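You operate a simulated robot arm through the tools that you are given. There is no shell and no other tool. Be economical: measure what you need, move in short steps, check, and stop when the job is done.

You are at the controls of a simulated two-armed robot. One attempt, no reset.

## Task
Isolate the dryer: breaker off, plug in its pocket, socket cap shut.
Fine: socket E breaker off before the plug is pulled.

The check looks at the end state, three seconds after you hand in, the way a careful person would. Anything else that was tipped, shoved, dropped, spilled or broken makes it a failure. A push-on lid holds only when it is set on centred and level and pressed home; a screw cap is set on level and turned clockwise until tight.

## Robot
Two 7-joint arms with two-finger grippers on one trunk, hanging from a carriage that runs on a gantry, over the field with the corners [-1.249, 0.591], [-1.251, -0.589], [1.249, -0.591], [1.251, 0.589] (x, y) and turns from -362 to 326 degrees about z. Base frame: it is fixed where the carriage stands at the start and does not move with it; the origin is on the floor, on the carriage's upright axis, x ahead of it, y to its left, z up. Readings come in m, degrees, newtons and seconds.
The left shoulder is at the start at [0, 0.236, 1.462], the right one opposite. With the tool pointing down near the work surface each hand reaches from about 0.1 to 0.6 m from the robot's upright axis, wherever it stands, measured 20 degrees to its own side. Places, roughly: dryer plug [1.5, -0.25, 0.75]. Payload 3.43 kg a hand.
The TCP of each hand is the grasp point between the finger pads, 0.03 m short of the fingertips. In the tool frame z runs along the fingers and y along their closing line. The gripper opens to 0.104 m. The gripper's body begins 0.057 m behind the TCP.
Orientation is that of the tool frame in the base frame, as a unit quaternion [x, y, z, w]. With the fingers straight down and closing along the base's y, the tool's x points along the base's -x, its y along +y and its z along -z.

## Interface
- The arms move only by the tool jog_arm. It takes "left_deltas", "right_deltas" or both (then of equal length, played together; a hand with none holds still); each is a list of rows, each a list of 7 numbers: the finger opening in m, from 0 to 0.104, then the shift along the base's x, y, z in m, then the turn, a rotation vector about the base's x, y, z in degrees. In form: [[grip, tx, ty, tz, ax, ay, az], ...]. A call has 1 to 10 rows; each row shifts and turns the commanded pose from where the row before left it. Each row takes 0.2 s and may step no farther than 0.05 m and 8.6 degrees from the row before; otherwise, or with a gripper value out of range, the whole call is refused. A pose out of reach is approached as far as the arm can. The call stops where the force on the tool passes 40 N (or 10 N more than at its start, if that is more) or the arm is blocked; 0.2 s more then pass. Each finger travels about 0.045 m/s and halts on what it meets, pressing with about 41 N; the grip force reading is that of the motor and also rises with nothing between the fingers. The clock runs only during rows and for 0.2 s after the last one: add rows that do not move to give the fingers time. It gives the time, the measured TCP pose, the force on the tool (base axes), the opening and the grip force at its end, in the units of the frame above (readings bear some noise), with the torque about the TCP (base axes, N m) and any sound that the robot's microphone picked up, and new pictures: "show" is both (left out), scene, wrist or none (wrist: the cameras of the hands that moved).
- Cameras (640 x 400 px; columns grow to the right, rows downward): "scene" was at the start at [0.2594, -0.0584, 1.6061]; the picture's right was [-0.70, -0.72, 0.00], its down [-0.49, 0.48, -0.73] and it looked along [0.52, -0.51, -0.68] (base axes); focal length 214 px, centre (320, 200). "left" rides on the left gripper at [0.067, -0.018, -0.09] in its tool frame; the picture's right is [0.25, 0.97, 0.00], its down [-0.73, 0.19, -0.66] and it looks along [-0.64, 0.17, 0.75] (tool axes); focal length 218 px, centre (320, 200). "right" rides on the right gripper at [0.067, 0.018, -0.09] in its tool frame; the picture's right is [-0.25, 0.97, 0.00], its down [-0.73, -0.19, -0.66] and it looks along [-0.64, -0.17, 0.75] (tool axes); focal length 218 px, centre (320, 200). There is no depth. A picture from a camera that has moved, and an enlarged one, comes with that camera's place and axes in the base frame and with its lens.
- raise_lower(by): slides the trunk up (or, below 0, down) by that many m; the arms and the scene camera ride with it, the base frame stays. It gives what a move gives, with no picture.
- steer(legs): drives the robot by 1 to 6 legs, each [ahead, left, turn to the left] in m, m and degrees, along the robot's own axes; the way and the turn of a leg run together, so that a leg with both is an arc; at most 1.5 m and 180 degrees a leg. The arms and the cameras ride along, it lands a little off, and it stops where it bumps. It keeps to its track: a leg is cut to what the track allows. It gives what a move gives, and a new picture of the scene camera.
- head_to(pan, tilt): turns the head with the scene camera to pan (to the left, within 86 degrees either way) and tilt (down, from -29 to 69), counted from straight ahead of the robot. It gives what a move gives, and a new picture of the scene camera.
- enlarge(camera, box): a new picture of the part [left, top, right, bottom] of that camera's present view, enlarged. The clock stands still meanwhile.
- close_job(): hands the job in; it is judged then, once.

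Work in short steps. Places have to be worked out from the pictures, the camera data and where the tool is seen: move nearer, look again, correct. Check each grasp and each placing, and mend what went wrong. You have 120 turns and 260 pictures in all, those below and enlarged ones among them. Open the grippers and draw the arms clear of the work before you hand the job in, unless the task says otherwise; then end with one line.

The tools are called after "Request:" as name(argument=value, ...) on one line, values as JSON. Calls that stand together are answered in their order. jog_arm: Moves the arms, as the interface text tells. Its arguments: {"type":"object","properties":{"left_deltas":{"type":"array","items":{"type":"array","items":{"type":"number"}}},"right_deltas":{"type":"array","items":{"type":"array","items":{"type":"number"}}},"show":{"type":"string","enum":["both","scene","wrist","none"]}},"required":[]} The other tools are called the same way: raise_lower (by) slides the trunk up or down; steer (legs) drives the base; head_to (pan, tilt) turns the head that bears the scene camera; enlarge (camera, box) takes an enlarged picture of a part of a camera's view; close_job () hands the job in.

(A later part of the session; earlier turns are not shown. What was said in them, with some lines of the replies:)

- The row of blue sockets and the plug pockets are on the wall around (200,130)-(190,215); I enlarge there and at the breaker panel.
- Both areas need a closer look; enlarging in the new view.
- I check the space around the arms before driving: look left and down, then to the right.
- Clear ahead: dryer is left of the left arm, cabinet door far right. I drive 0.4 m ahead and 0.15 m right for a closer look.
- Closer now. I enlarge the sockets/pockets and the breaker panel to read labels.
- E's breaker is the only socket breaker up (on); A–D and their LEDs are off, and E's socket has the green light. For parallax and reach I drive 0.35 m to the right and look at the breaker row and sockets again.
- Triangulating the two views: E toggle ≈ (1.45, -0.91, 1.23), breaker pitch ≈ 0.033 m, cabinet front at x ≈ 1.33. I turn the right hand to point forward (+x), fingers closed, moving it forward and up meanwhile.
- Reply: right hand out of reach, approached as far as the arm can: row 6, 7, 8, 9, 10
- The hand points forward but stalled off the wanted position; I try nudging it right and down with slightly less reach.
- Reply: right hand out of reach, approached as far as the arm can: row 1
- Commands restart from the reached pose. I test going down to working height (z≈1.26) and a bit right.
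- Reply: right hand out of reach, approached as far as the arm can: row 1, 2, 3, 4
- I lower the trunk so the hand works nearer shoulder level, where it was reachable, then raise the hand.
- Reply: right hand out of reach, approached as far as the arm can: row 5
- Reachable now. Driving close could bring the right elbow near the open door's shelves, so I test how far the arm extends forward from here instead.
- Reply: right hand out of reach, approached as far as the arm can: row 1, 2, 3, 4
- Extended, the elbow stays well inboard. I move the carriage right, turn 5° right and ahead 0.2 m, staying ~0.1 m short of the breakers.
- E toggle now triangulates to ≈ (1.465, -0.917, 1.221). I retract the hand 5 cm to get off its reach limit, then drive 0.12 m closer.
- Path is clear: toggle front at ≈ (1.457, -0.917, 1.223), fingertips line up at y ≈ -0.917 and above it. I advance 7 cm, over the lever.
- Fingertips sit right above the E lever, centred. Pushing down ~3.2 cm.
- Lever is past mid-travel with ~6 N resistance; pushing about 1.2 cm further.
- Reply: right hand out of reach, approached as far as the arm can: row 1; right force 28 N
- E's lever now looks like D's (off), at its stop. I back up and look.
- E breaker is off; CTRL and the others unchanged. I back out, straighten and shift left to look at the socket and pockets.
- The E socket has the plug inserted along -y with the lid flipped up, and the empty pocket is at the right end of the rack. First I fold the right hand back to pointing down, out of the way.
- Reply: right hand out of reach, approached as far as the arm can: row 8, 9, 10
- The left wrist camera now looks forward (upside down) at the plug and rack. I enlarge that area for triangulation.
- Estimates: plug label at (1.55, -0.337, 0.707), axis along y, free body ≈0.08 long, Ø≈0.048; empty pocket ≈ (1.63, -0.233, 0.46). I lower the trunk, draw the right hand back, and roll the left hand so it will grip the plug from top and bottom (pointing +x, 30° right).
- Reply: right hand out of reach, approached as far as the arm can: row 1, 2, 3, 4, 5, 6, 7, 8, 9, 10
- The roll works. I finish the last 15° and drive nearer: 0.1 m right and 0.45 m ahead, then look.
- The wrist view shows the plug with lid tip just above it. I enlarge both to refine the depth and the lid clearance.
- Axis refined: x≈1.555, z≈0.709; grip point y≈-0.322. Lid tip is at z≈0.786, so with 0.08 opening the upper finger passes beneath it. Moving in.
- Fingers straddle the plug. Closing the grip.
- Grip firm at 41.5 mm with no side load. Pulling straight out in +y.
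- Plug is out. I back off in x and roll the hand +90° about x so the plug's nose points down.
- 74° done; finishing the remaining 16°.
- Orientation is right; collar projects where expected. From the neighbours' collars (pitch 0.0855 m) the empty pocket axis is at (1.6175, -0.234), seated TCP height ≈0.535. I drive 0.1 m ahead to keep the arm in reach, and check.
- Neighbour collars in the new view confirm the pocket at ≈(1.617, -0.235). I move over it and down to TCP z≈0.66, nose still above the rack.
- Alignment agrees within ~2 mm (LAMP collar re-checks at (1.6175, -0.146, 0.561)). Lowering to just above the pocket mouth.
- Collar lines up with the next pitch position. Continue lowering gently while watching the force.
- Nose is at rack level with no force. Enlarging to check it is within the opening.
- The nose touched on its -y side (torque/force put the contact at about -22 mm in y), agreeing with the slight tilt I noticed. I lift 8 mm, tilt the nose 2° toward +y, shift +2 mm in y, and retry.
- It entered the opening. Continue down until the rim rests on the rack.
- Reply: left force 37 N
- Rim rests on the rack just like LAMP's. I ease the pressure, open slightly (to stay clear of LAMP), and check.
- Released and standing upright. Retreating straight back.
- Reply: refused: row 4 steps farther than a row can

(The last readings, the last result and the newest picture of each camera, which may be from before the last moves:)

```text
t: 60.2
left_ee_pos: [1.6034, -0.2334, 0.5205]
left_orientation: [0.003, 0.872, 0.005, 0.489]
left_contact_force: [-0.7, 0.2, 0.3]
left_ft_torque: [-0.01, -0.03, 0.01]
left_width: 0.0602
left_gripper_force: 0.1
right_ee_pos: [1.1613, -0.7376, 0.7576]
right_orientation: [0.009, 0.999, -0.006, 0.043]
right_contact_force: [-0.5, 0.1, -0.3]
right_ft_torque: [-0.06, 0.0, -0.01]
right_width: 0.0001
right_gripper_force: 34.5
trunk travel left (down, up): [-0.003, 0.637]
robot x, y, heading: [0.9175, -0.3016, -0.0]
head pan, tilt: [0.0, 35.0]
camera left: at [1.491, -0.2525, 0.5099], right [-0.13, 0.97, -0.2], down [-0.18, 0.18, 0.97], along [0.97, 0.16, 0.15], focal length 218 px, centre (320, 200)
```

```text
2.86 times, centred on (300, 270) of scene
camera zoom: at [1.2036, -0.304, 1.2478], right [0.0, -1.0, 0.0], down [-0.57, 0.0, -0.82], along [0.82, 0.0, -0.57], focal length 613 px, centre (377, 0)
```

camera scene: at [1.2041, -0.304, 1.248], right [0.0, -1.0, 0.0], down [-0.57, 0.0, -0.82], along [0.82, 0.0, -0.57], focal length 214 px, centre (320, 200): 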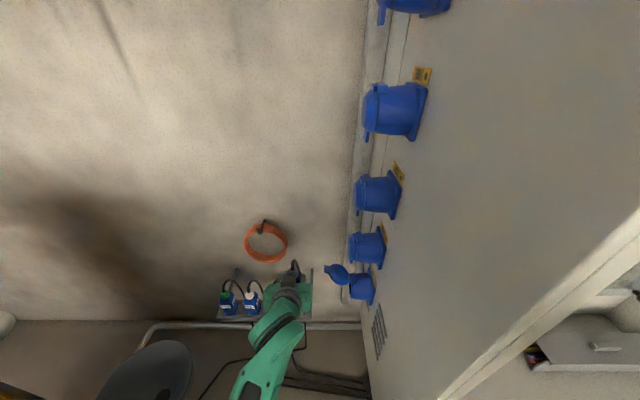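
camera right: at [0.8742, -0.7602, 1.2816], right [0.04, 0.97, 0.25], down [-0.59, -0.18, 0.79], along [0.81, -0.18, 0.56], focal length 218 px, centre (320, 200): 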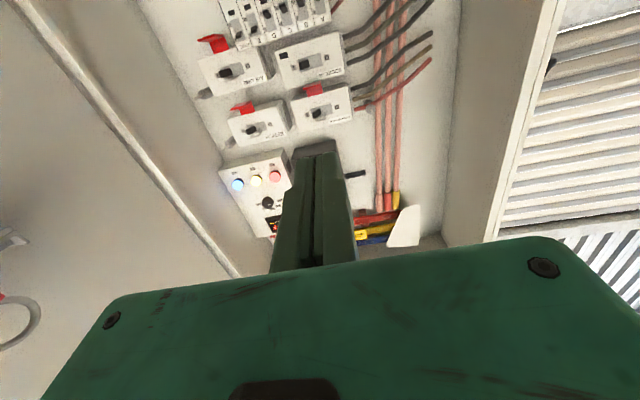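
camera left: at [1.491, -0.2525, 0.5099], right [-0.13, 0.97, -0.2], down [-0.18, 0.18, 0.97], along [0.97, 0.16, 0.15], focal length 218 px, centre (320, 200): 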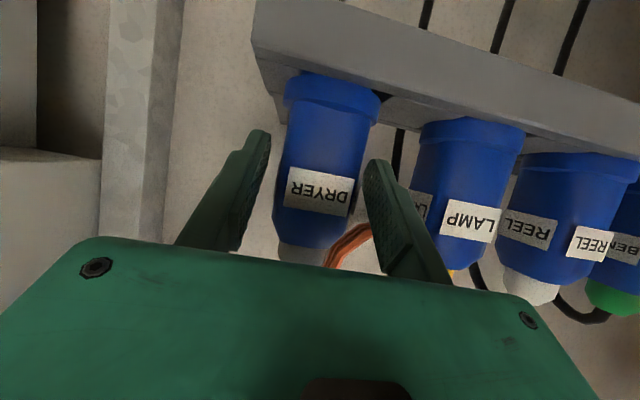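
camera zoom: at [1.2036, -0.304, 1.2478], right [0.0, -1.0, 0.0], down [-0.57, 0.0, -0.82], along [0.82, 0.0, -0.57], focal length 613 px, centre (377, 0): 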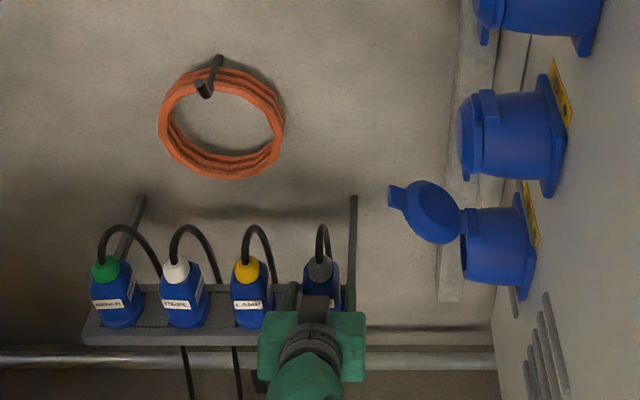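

A row was too long; same retreat with shorter steps.

Request:
jog_arm(left_deltas=[[0.06, -0.03, 0, 0.01, 0, 0, 0], [0.06, -0.03, 0, 0.015, 0, 0, 0], [0.06, -0.03, 0, 0.03, 0, 0, 0], [0.06, -0.03, 0, 0.035, 0, 0, 0], [0.06, -0.02, 0, 0.04, 0, 0, 0], [0.06, 0, 0, 0.04, 0, 0, 0]], show="both")

Request:
enlarge(camera="left", box=[0, 0, 320, 200])

```text
t: 61.6
left_ee_pos: [1.4648, -0.2328, 0.6918]
left_orientation: [0.004, 0.872, 0.005, 0.49]
left_contact_force: [-0.4, -0.2, 0.0]
left_ft_torque: [0.0, -0.02, -0.01]
left_width: 0.06
left_gripper_force: 0.0
right_ee_pos: [1.1649, -0.7374, 0.7582]
right_orientation: [0.008, 0.999, -0.008, 0.045]
right_contact_force: [0.3, -0.1, 0.1]
right_ft_torque: [0.02, 0.02, -0.02]
right_width: 0.0003
right_gripper_force: 34.0
trunk travel left (down, up): [-0.003, 0.637]
robot x, y, heading: [0.9175, -0.3078, 0.3]
head pan, tilt: [0.0, 35.0]
camera scene: at [1.2052, -0.3042, 1.2483], right [0.0, -1.0, 0.0], down [-0.57, 0.0, -0.82], along [0.82, 0.0, -0.57], focal length 214 px, centre (320, 200)
camera left: at [1.3539, -0.2533, 0.6818], right [-0.13, 0.97, -0.2], down [-0.18, 0.18, 0.97], along [0.97, 0.16, 0.15], focal length 218 px, centre (320, 200)
```

scene: 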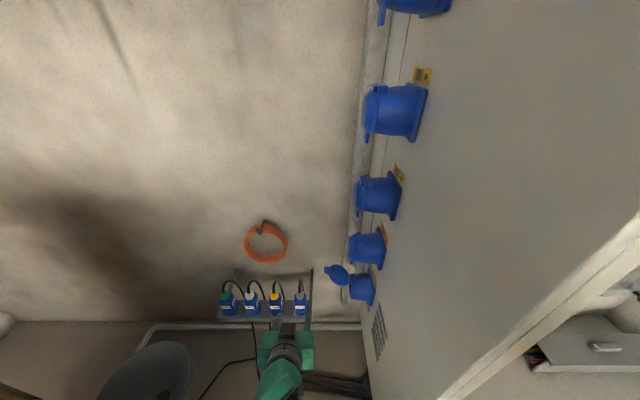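
left: 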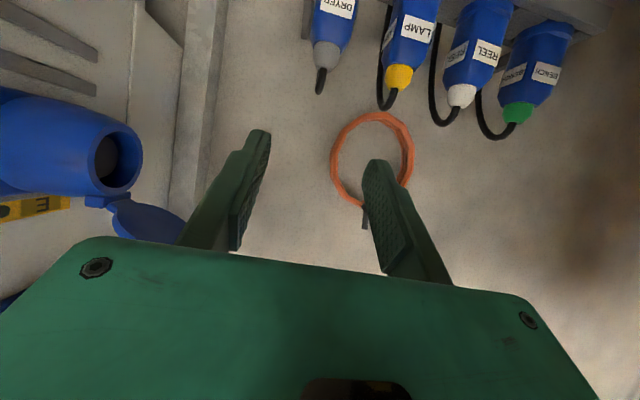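

```text
2.00 times, centred on (160, 100) of left
camera zoom: at [1.3539, -0.2533, 0.6818], right [-0.13, 0.97, -0.2], down [-0.18, 0.18, 0.97], along [0.97, 0.16, 0.15], focal length 436 px, centre (640, 400)
```

zoom: 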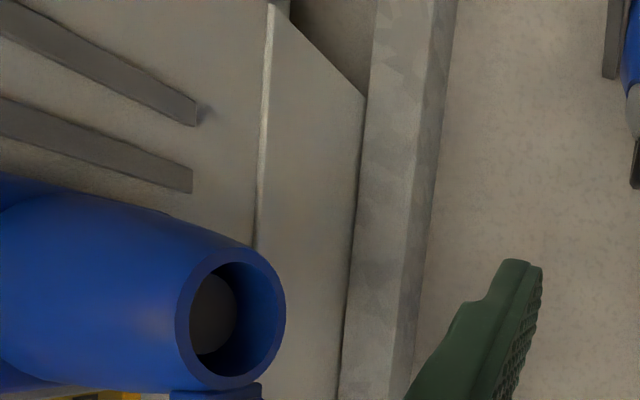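

DRYER plug is in its pocket. Now the lid: hinge ≈ (y -0.392, z 0.743), lid open ~32° above horizontal with tip at (y -0.323, z 0.786). I close the fingers, level the hand to point +x, and go to a spot in front of the lid's top side.

Request:
jog_arm(left_deltas=[[0.0, -0.005, 0, 0.03, 0, -7, 0], [0.0, -0.005, -0.02, 0.03, 0, -7, 0], [0.0, -0.005, -0.03, 0.03, 0, -7, 0], [0.0, -0.005, -0.03, 0.02, 0, -7, 0], [0.0, 0, -0.035, 0.01, -2, 0, 0], [0.0, 0, 0, 0, 0, 0, 0]], show="wrist")

Request:
enlarge(camera="scene", box=[260, 190, 420, 310])

```text
t: 63.0
left_ee_pos: [1.4472, -0.3486, 0.8107]
left_orientation: [-0.009, 0.727, -0.007, 0.687]
left_contact_force: [0.1, 0.3, 0.9]
left_ft_torque: [0.02, 0.0, -0.04]
left_width: 0.0003
left_gripper_force: 34.7
right_ee_pos: [1.1636, -0.7368, 0.7567]
right_orientation: [0.009, 0.999, -0.007, 0.044]
right_contact_force: [-0.4, 0.5, -0.5]
right_ft_torque: [-0.05, 0.0, 0.0]
right_width: 0.0
right_gripper_force: 34.0
trunk travel left (down, up): [-0.003, 0.637]
robot x, y, heading: [0.9169, -0.3029, -0.1]
head pan, tilt: [0.0, 35.0]
camera left: at [1.3519, -0.369, 0.7495], right [-0.02, 0.96, -0.27], down [-0.62, 0.2, 0.76], along [0.79, 0.18, 0.59], focal length 218 px, centre (320, 200)
```

left: 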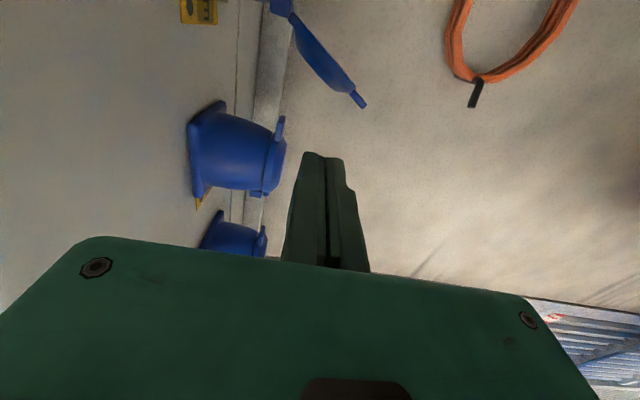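

```text
3.33 times, centred on (340, 250) of scene
camera zoom: at [1.2041, -0.3032, 1.248], right [0.0, -1.0, 0.0], down [-0.57, 0.0, -0.82], along [0.82, 0.0, -0.57], focal length 715 px, centre (253, 33)
```

zoom: 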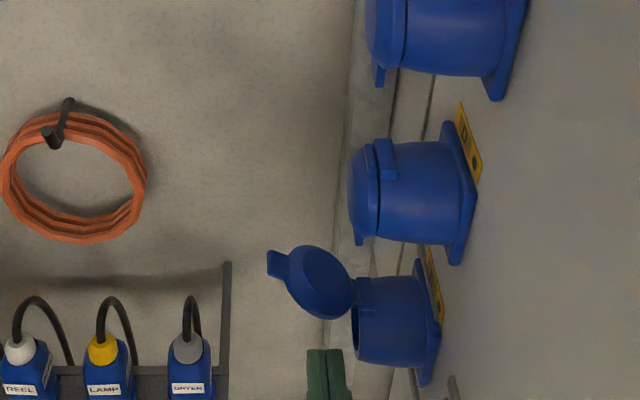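

The view shows the gap between D's tab and the E lid where the finger will pass. Advancing 10.5 cm in +x above/behind the lid.

Request:
jog_arm(left_deltas=[[0.0, 0.035, 0, 0, 0, 0, 0], [0.0, 0.035, 0, 0, 0, 0, 0], [0.0, 0.035, 0, 0, 0, 0, 0], [0.0, 0, 0, 0, 0, 0, 0]], show="wrist")

Request:
enlarge(camera="scene", box=[260, 190, 420, 310])

```text
t: 64.0
left_ee_pos: [1.5525, -0.3501, 0.8151]
left_orientation: [-0.009, 0.727, -0.007, 0.687]
left_contact_force: [-0.5, -0.1, -0.6]
left_ft_torque: [-0.03, 0.0, 0.0]
left_width: 0.0
left_gripper_force: 35.1
right_ee_pos: [1.1636, -0.7378, 0.7567]
right_orientation: [0.009, 0.999, -0.007, 0.044]
right_contact_force: [-0.5, 1.0, 0.9]
right_ft_torque: [-0.02, -0.02, -0.01]
right_width: 0.0
right_gripper_force: 34.9
trunk travel left (down, up): [-0.003, 0.637]
robot x, y, heading: [0.9173, -0.3036, -0.0]
head pan, tilt: [0.0, 35.0]
camera left: at [1.458, -0.37, 0.7524], right [-0.02, 0.96, -0.27], down [-0.62, 0.21, 0.76], along [0.79, 0.18, 0.59], focal length 218 px, centre (320, 200)
```

left: 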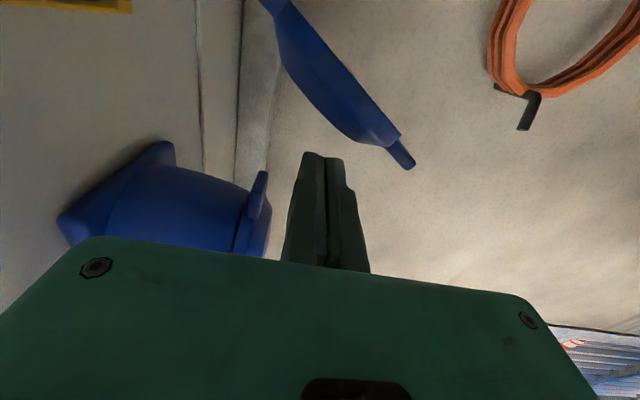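

```text
3.33 times, centred on (340, 250) of scene
camera zoom: at [1.2039, -0.3038, 1.248], right [0.0, -1.0, 0.0], down [-0.57, 0.0, -0.82], along [0.82, 0.0, -0.57], focal length 715 px, centre (253, 33)
```

zoom: 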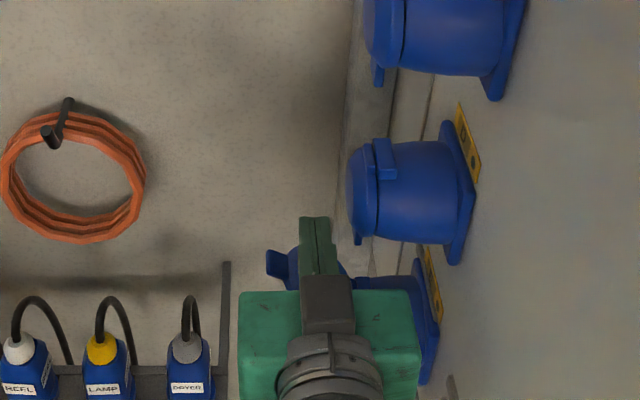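

Finger is over the lid's outer face. Pushing the lid down along an arc about its hinge, first part.

Request:
jog_arm(left_deltas=[[0.0, 0, 0.0015, -0.015, 0, 0, 0], [0.0, 0, 0.0, -0.015, 0, 0, 0], [0.0, 0, 0.006, -0.009, 0, 0, 0], [0.0, 0, 0.0055, -0.009, 0, 0, 0], [0.0, 0, 0.003, -0.01, 0, 0, 0], [0.0, 0, 0.002, -0.01, 0, 0, 0]], show="wrist")

Request:
enlarge(camera="scene", box=[260, 190, 420, 310])

```text
t: 65.4
left_ee_pos: [1.5514, -0.3298, 0.7428]
left_orientation: [-0.01, 0.727, -0.006, 0.687]
left_contact_force: [0.0, -0.3, -0.2]
left_ft_torque: [0.01, -0.01, 0.01]
left_width: 0.0
left_gripper_force: 35.3
right_ee_pos: [1.1643, -0.7369, 0.7594]
right_orientation: [0.008, 0.999, -0.006, 0.044]
right_contact_force: [0.1, -0.6, -0.4]
right_ft_torque: [0.01, 0.05, -0.03]
right_width: 0.0
right_gripper_force: 34.6
trunk travel left (down, up): [-0.003, 0.637]
robot x, y, heading: [0.9161, -0.305, 0.1]
head pan, tilt: [0.0, 35.0]
camera left: at [1.4569, -0.3513, 0.6831], right [-0.02, 0.96, -0.27], down [-0.62, 0.2, 0.76], along [0.79, 0.18, 0.59], focal length 218 px, centre (320, 200)
```

left: 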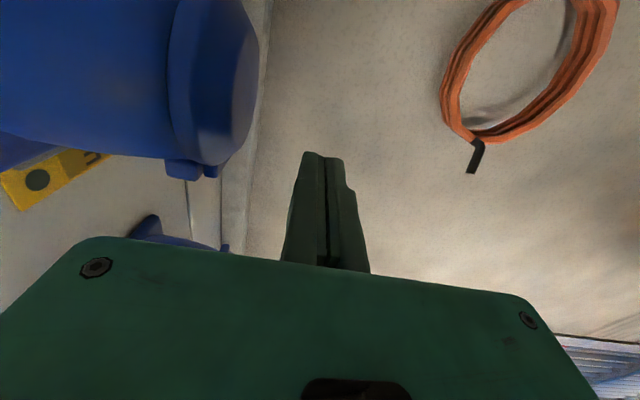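

```text
3.33 times, centred on (340, 250) of scene
camera zoom: at [1.2044, -0.304, 1.2481], right [0.0, -1.0, 0.0], down [-0.57, 0.0, -0.82], along [0.82, 0.0, -0.57], focal length 715 px, centre (253, 33)
```

zoom: 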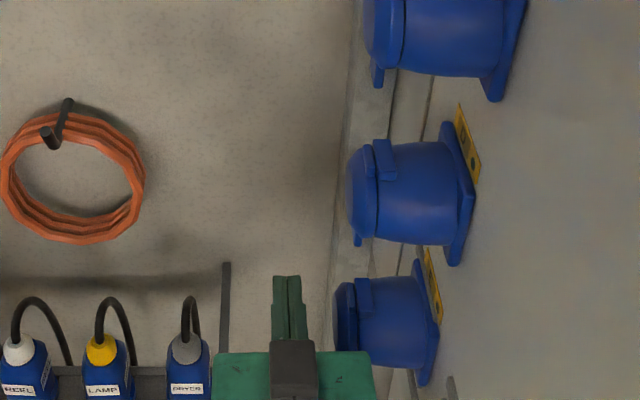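

The lid fell past its balance point and shut on the socket. I'll press it gently to be sure: go to z≈0.708 and move -y until light contact.

Request:
jog_arm(left_deltas=[[0.0, 0, 0.01, -0.017, 0, 0, 0], [0.0, 0, 0, -0.017, 0, 0, 0], [0.0, 0, -0.02, 0, 0, 0, 0], [0.0, 0, -0.012, 0, 0, 0, 0], [0.0, 0, -0.008, 0, 0, 0, 0], [0.0, 0, -0.004, 0, 0, 0, 0]], show="none")

Request:
enlarge(camera="scene", box=[280, 230, 400, 320])

Request:
enlarge(camera="left", box=[0, 0, 400, 250])

```text
t: 66.8
left_ee_pos: [1.5511, -0.3568, 0.7099]
left_orientation: [-0.01, 0.727, -0.003, 0.687]
left_contact_force: [-3.7, 17.3, 0.0]
left_ft_torque: [-0.01, -0.02, -0.25]
left_width: 0.0
left_gripper_force: 35.2
right_ee_pos: [1.1637, -0.7335, 0.7561]
right_orientation: [0.008, 0.999, -0.005, 0.044]
right_contact_force: [-0.8, 0.3, 0.4]
right_ft_torque: [-0.02, 0.01, -0.01]
right_width: 0.0
right_gripper_force: 35.0
trunk travel left (down, up): [-0.003, 0.637]
robot x, y, heading: [0.9189, -0.3035, 0.2]
head pan, tilt: [0.0, 35.0]
```

```text
4.44 times, centred on (340, 275) of scene
camera zoom: at [1.204, -0.3006, 1.248], right [0.0, -1.0, 0.0], down [-0.57, 0.0, -0.82], along [0.82, 0.0, -0.57], focal length 953 px, centre (231, -133)
```

zoom: 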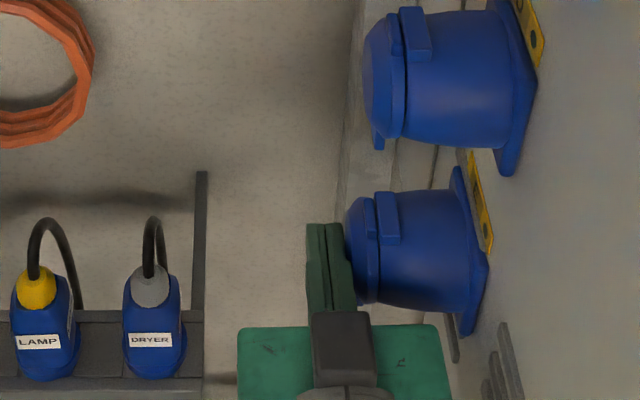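

```text
1.60 times, centred on (200, 125) of left
camera zoom: at [1.4567, -0.378, 0.6485], right [-0.02, 0.96, -0.27], down [-0.62, 0.2, 0.76], along [0.79, 0.18, 0.59], focal length 349 px, centre (512, 320)
```

zoom: 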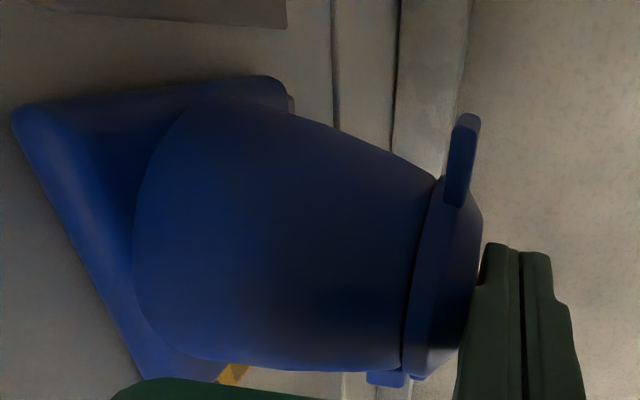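

Lid is flush on the socket, held by 17 N of press. I back the hand off (+y, then -x) and check.

Request:
jog_arm(left_deltas=[[0.0, 0, 0.03, 0, 0, 0, 0], [0.0, -0.03, 0.02, 0.01, 0, 0, 0], [0.0, -0.04, 0.0, 0.02, 0, 0, 0], [0.04, -0.04, 0.0, 0.02, 0, 0, 0], [0.06, -0.04, 0, 0, 0, 0, 0], [0.06, -0.04, 0, 0, 0, 0, 0]], show="none")

Request:
steer(legs=[[-0.45, 0, 0]])

Request:
enlarge(camera="scene", box=[260, 160, 400, 260])

```text
t: 68.2
left_ee_pos: [1.3587, -0.3127, 0.7597]
left_orientation: [-0.01, 0.727, -0.006, 0.686]
left_contact_force: [-0.6, 0.4, 0.0]
left_ft_torque: [0.02, -0.02, -0.03]
left_width: 0.0602
left_gripper_force: 0.0
right_ee_pos: [1.1628, -0.7369, 0.7567]
right_orientation: [0.009, 0.999, -0.006, 0.043]
right_contact_force: [0.6, -0.6, -0.2]
right_ft_torque: [0.03, -0.02, -0.02]
right_width: 0.0
right_gripper_force: 35.3
trunk travel left (down, up): [-0.003, 0.637]
robot x, y, heading: [0.9129, -0.3067, -0.1]
head pan, tilt: [0.0, 35.0]
```

```text
t: 71.0
left_ee_pos: [0.9049, -0.3124, 0.761]
left_orientation: [-0.01, 0.726, -0.006, 0.688]
left_contact_force: [-0.5, 1.4, 0.3]
left_ft_torque: [0.02, -0.04, 0.0]
left_width: 0.0601
left_gripper_force: 0.0
right_ee_pos: [0.7075, -0.7371, 0.7582]
right_orientation: [0.009, 0.999, -0.006, 0.044]
right_contact_force: [0.4, 0.4, -1.1]
right_ft_torque: [0.01, 0.01, -0.02]
right_width: 0.0003
right_gripper_force: 34.8
trunk travel left (down, up): [-0.003, 0.637]
robot x, y, heading: [0.4581, -0.3025, 0.3]
head pan, tilt: [0.0, 35.0]
camera scene: at [0.7472, -0.3048, 1.2482], right [0.0, -1.0, 0.0], down [-0.57, 0.0, -0.82], along [0.82, 0.0, -0.57], focal length 214 px, centre (320, 200)
```

scene: 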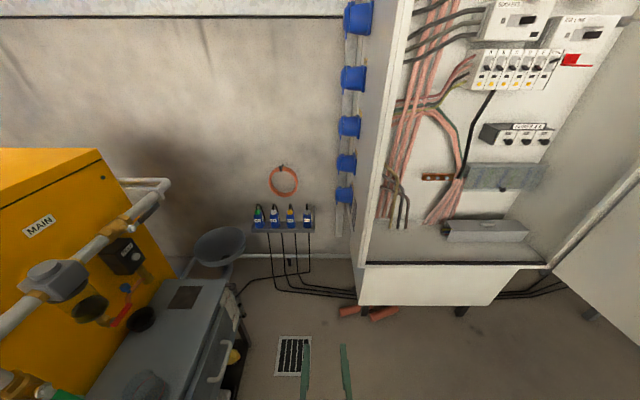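

```text
4.00 times, centred on (330, 210) of scene
camera zoom: at [0.7472, -0.3048, 1.2482], right [0.0, -1.0, 0.0], down [-0.57, 0.0, -0.82], along [0.82, 0.0, -0.57], focal length 858 px, centre (280, 160)
```

zoom: 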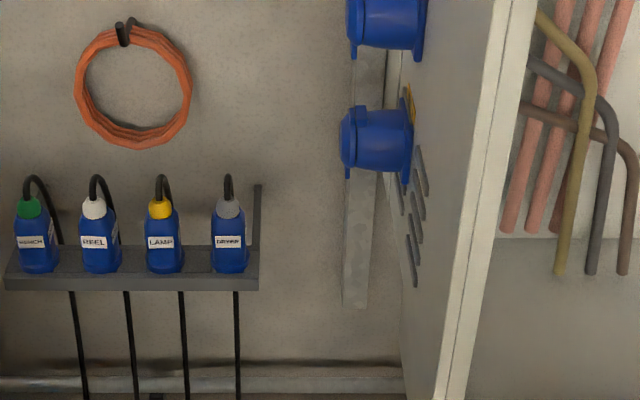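

All four plugs stand alike and E's cap is shut. I open the right gripper and take a last look at the breakers.

Request:
jog_arm(right_deltas=[[0.08, 0, 0, 0, 0, 0, 0], [0.08, 0, 0, 0, 0, 0, 0], [0.08, 0, 0, 0, 0, 0, 0], [0.08, 0, 0, 0, 0, 0, 0], [0.08, 0, 0, 0, 0, 0, 0]], left_deltas=[[0.08, 0, 0, 0, 0, 0, 0], [0.08, 0, 0, 0, 0, 0, 0], [0.08, 0, 0, 0, 0, 0, 0], [0.08, 0, 0, 0, 0, 0, 0], [0.08, 0, 0, 0, 0, 0, 0]], show="none")

Request:
enlarge(camera="scene", box=[460, 0, 600, 110])

```text
t: 72.2
left_ee_pos: [0.9029, -0.3133, 0.7605]
left_orientation: [-0.011, 0.727, -0.006, 0.687]
left_contact_force: [0.6, -0.2, 0.7]
left_ft_torque: [0.01, -0.04, 0.0]
left_width: 0.0799
left_gripper_force: 0.0
right_ee_pos: [0.7073, -0.7377, 0.7576]
right_orientation: [0.008, 0.999, -0.006, 0.045]
right_contact_force: [-0.3, 0.0, -0.5]
right_ft_torque: [0.02, 0.02, -0.03]
right_width: 0.0801
right_gripper_force: 0.1
trunk travel left (down, up): [-0.003, 0.637]
robot x, y, heading: [0.4598, -0.3048, 0.1]
head pan, tilt: [0.0, 35.0]
```

```text
3.64 times, centred on (530, 55) of scene
camera zoom: at [0.747, -0.3047, 1.2481], right [0.0, -1.0, 0.0], down [-0.57, 0.0, -0.82], along [0.82, 0.0, -0.57], focal length 780 px, centre (-444, 727)
```

zoom: 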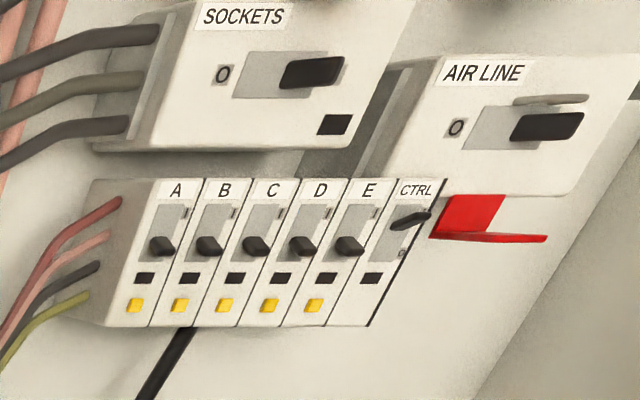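

Breaker E is off, CTRL untouched, plug pocketed, cap shut, arms clear. Handing in.

Request:
close_job()

```text
The job is handed in.
```

The dryer is isolated: I switched the socket E breaker off before pulling the plug, stood the plug in its pocket, and shut and pressed the socket cap. The job is handed in.
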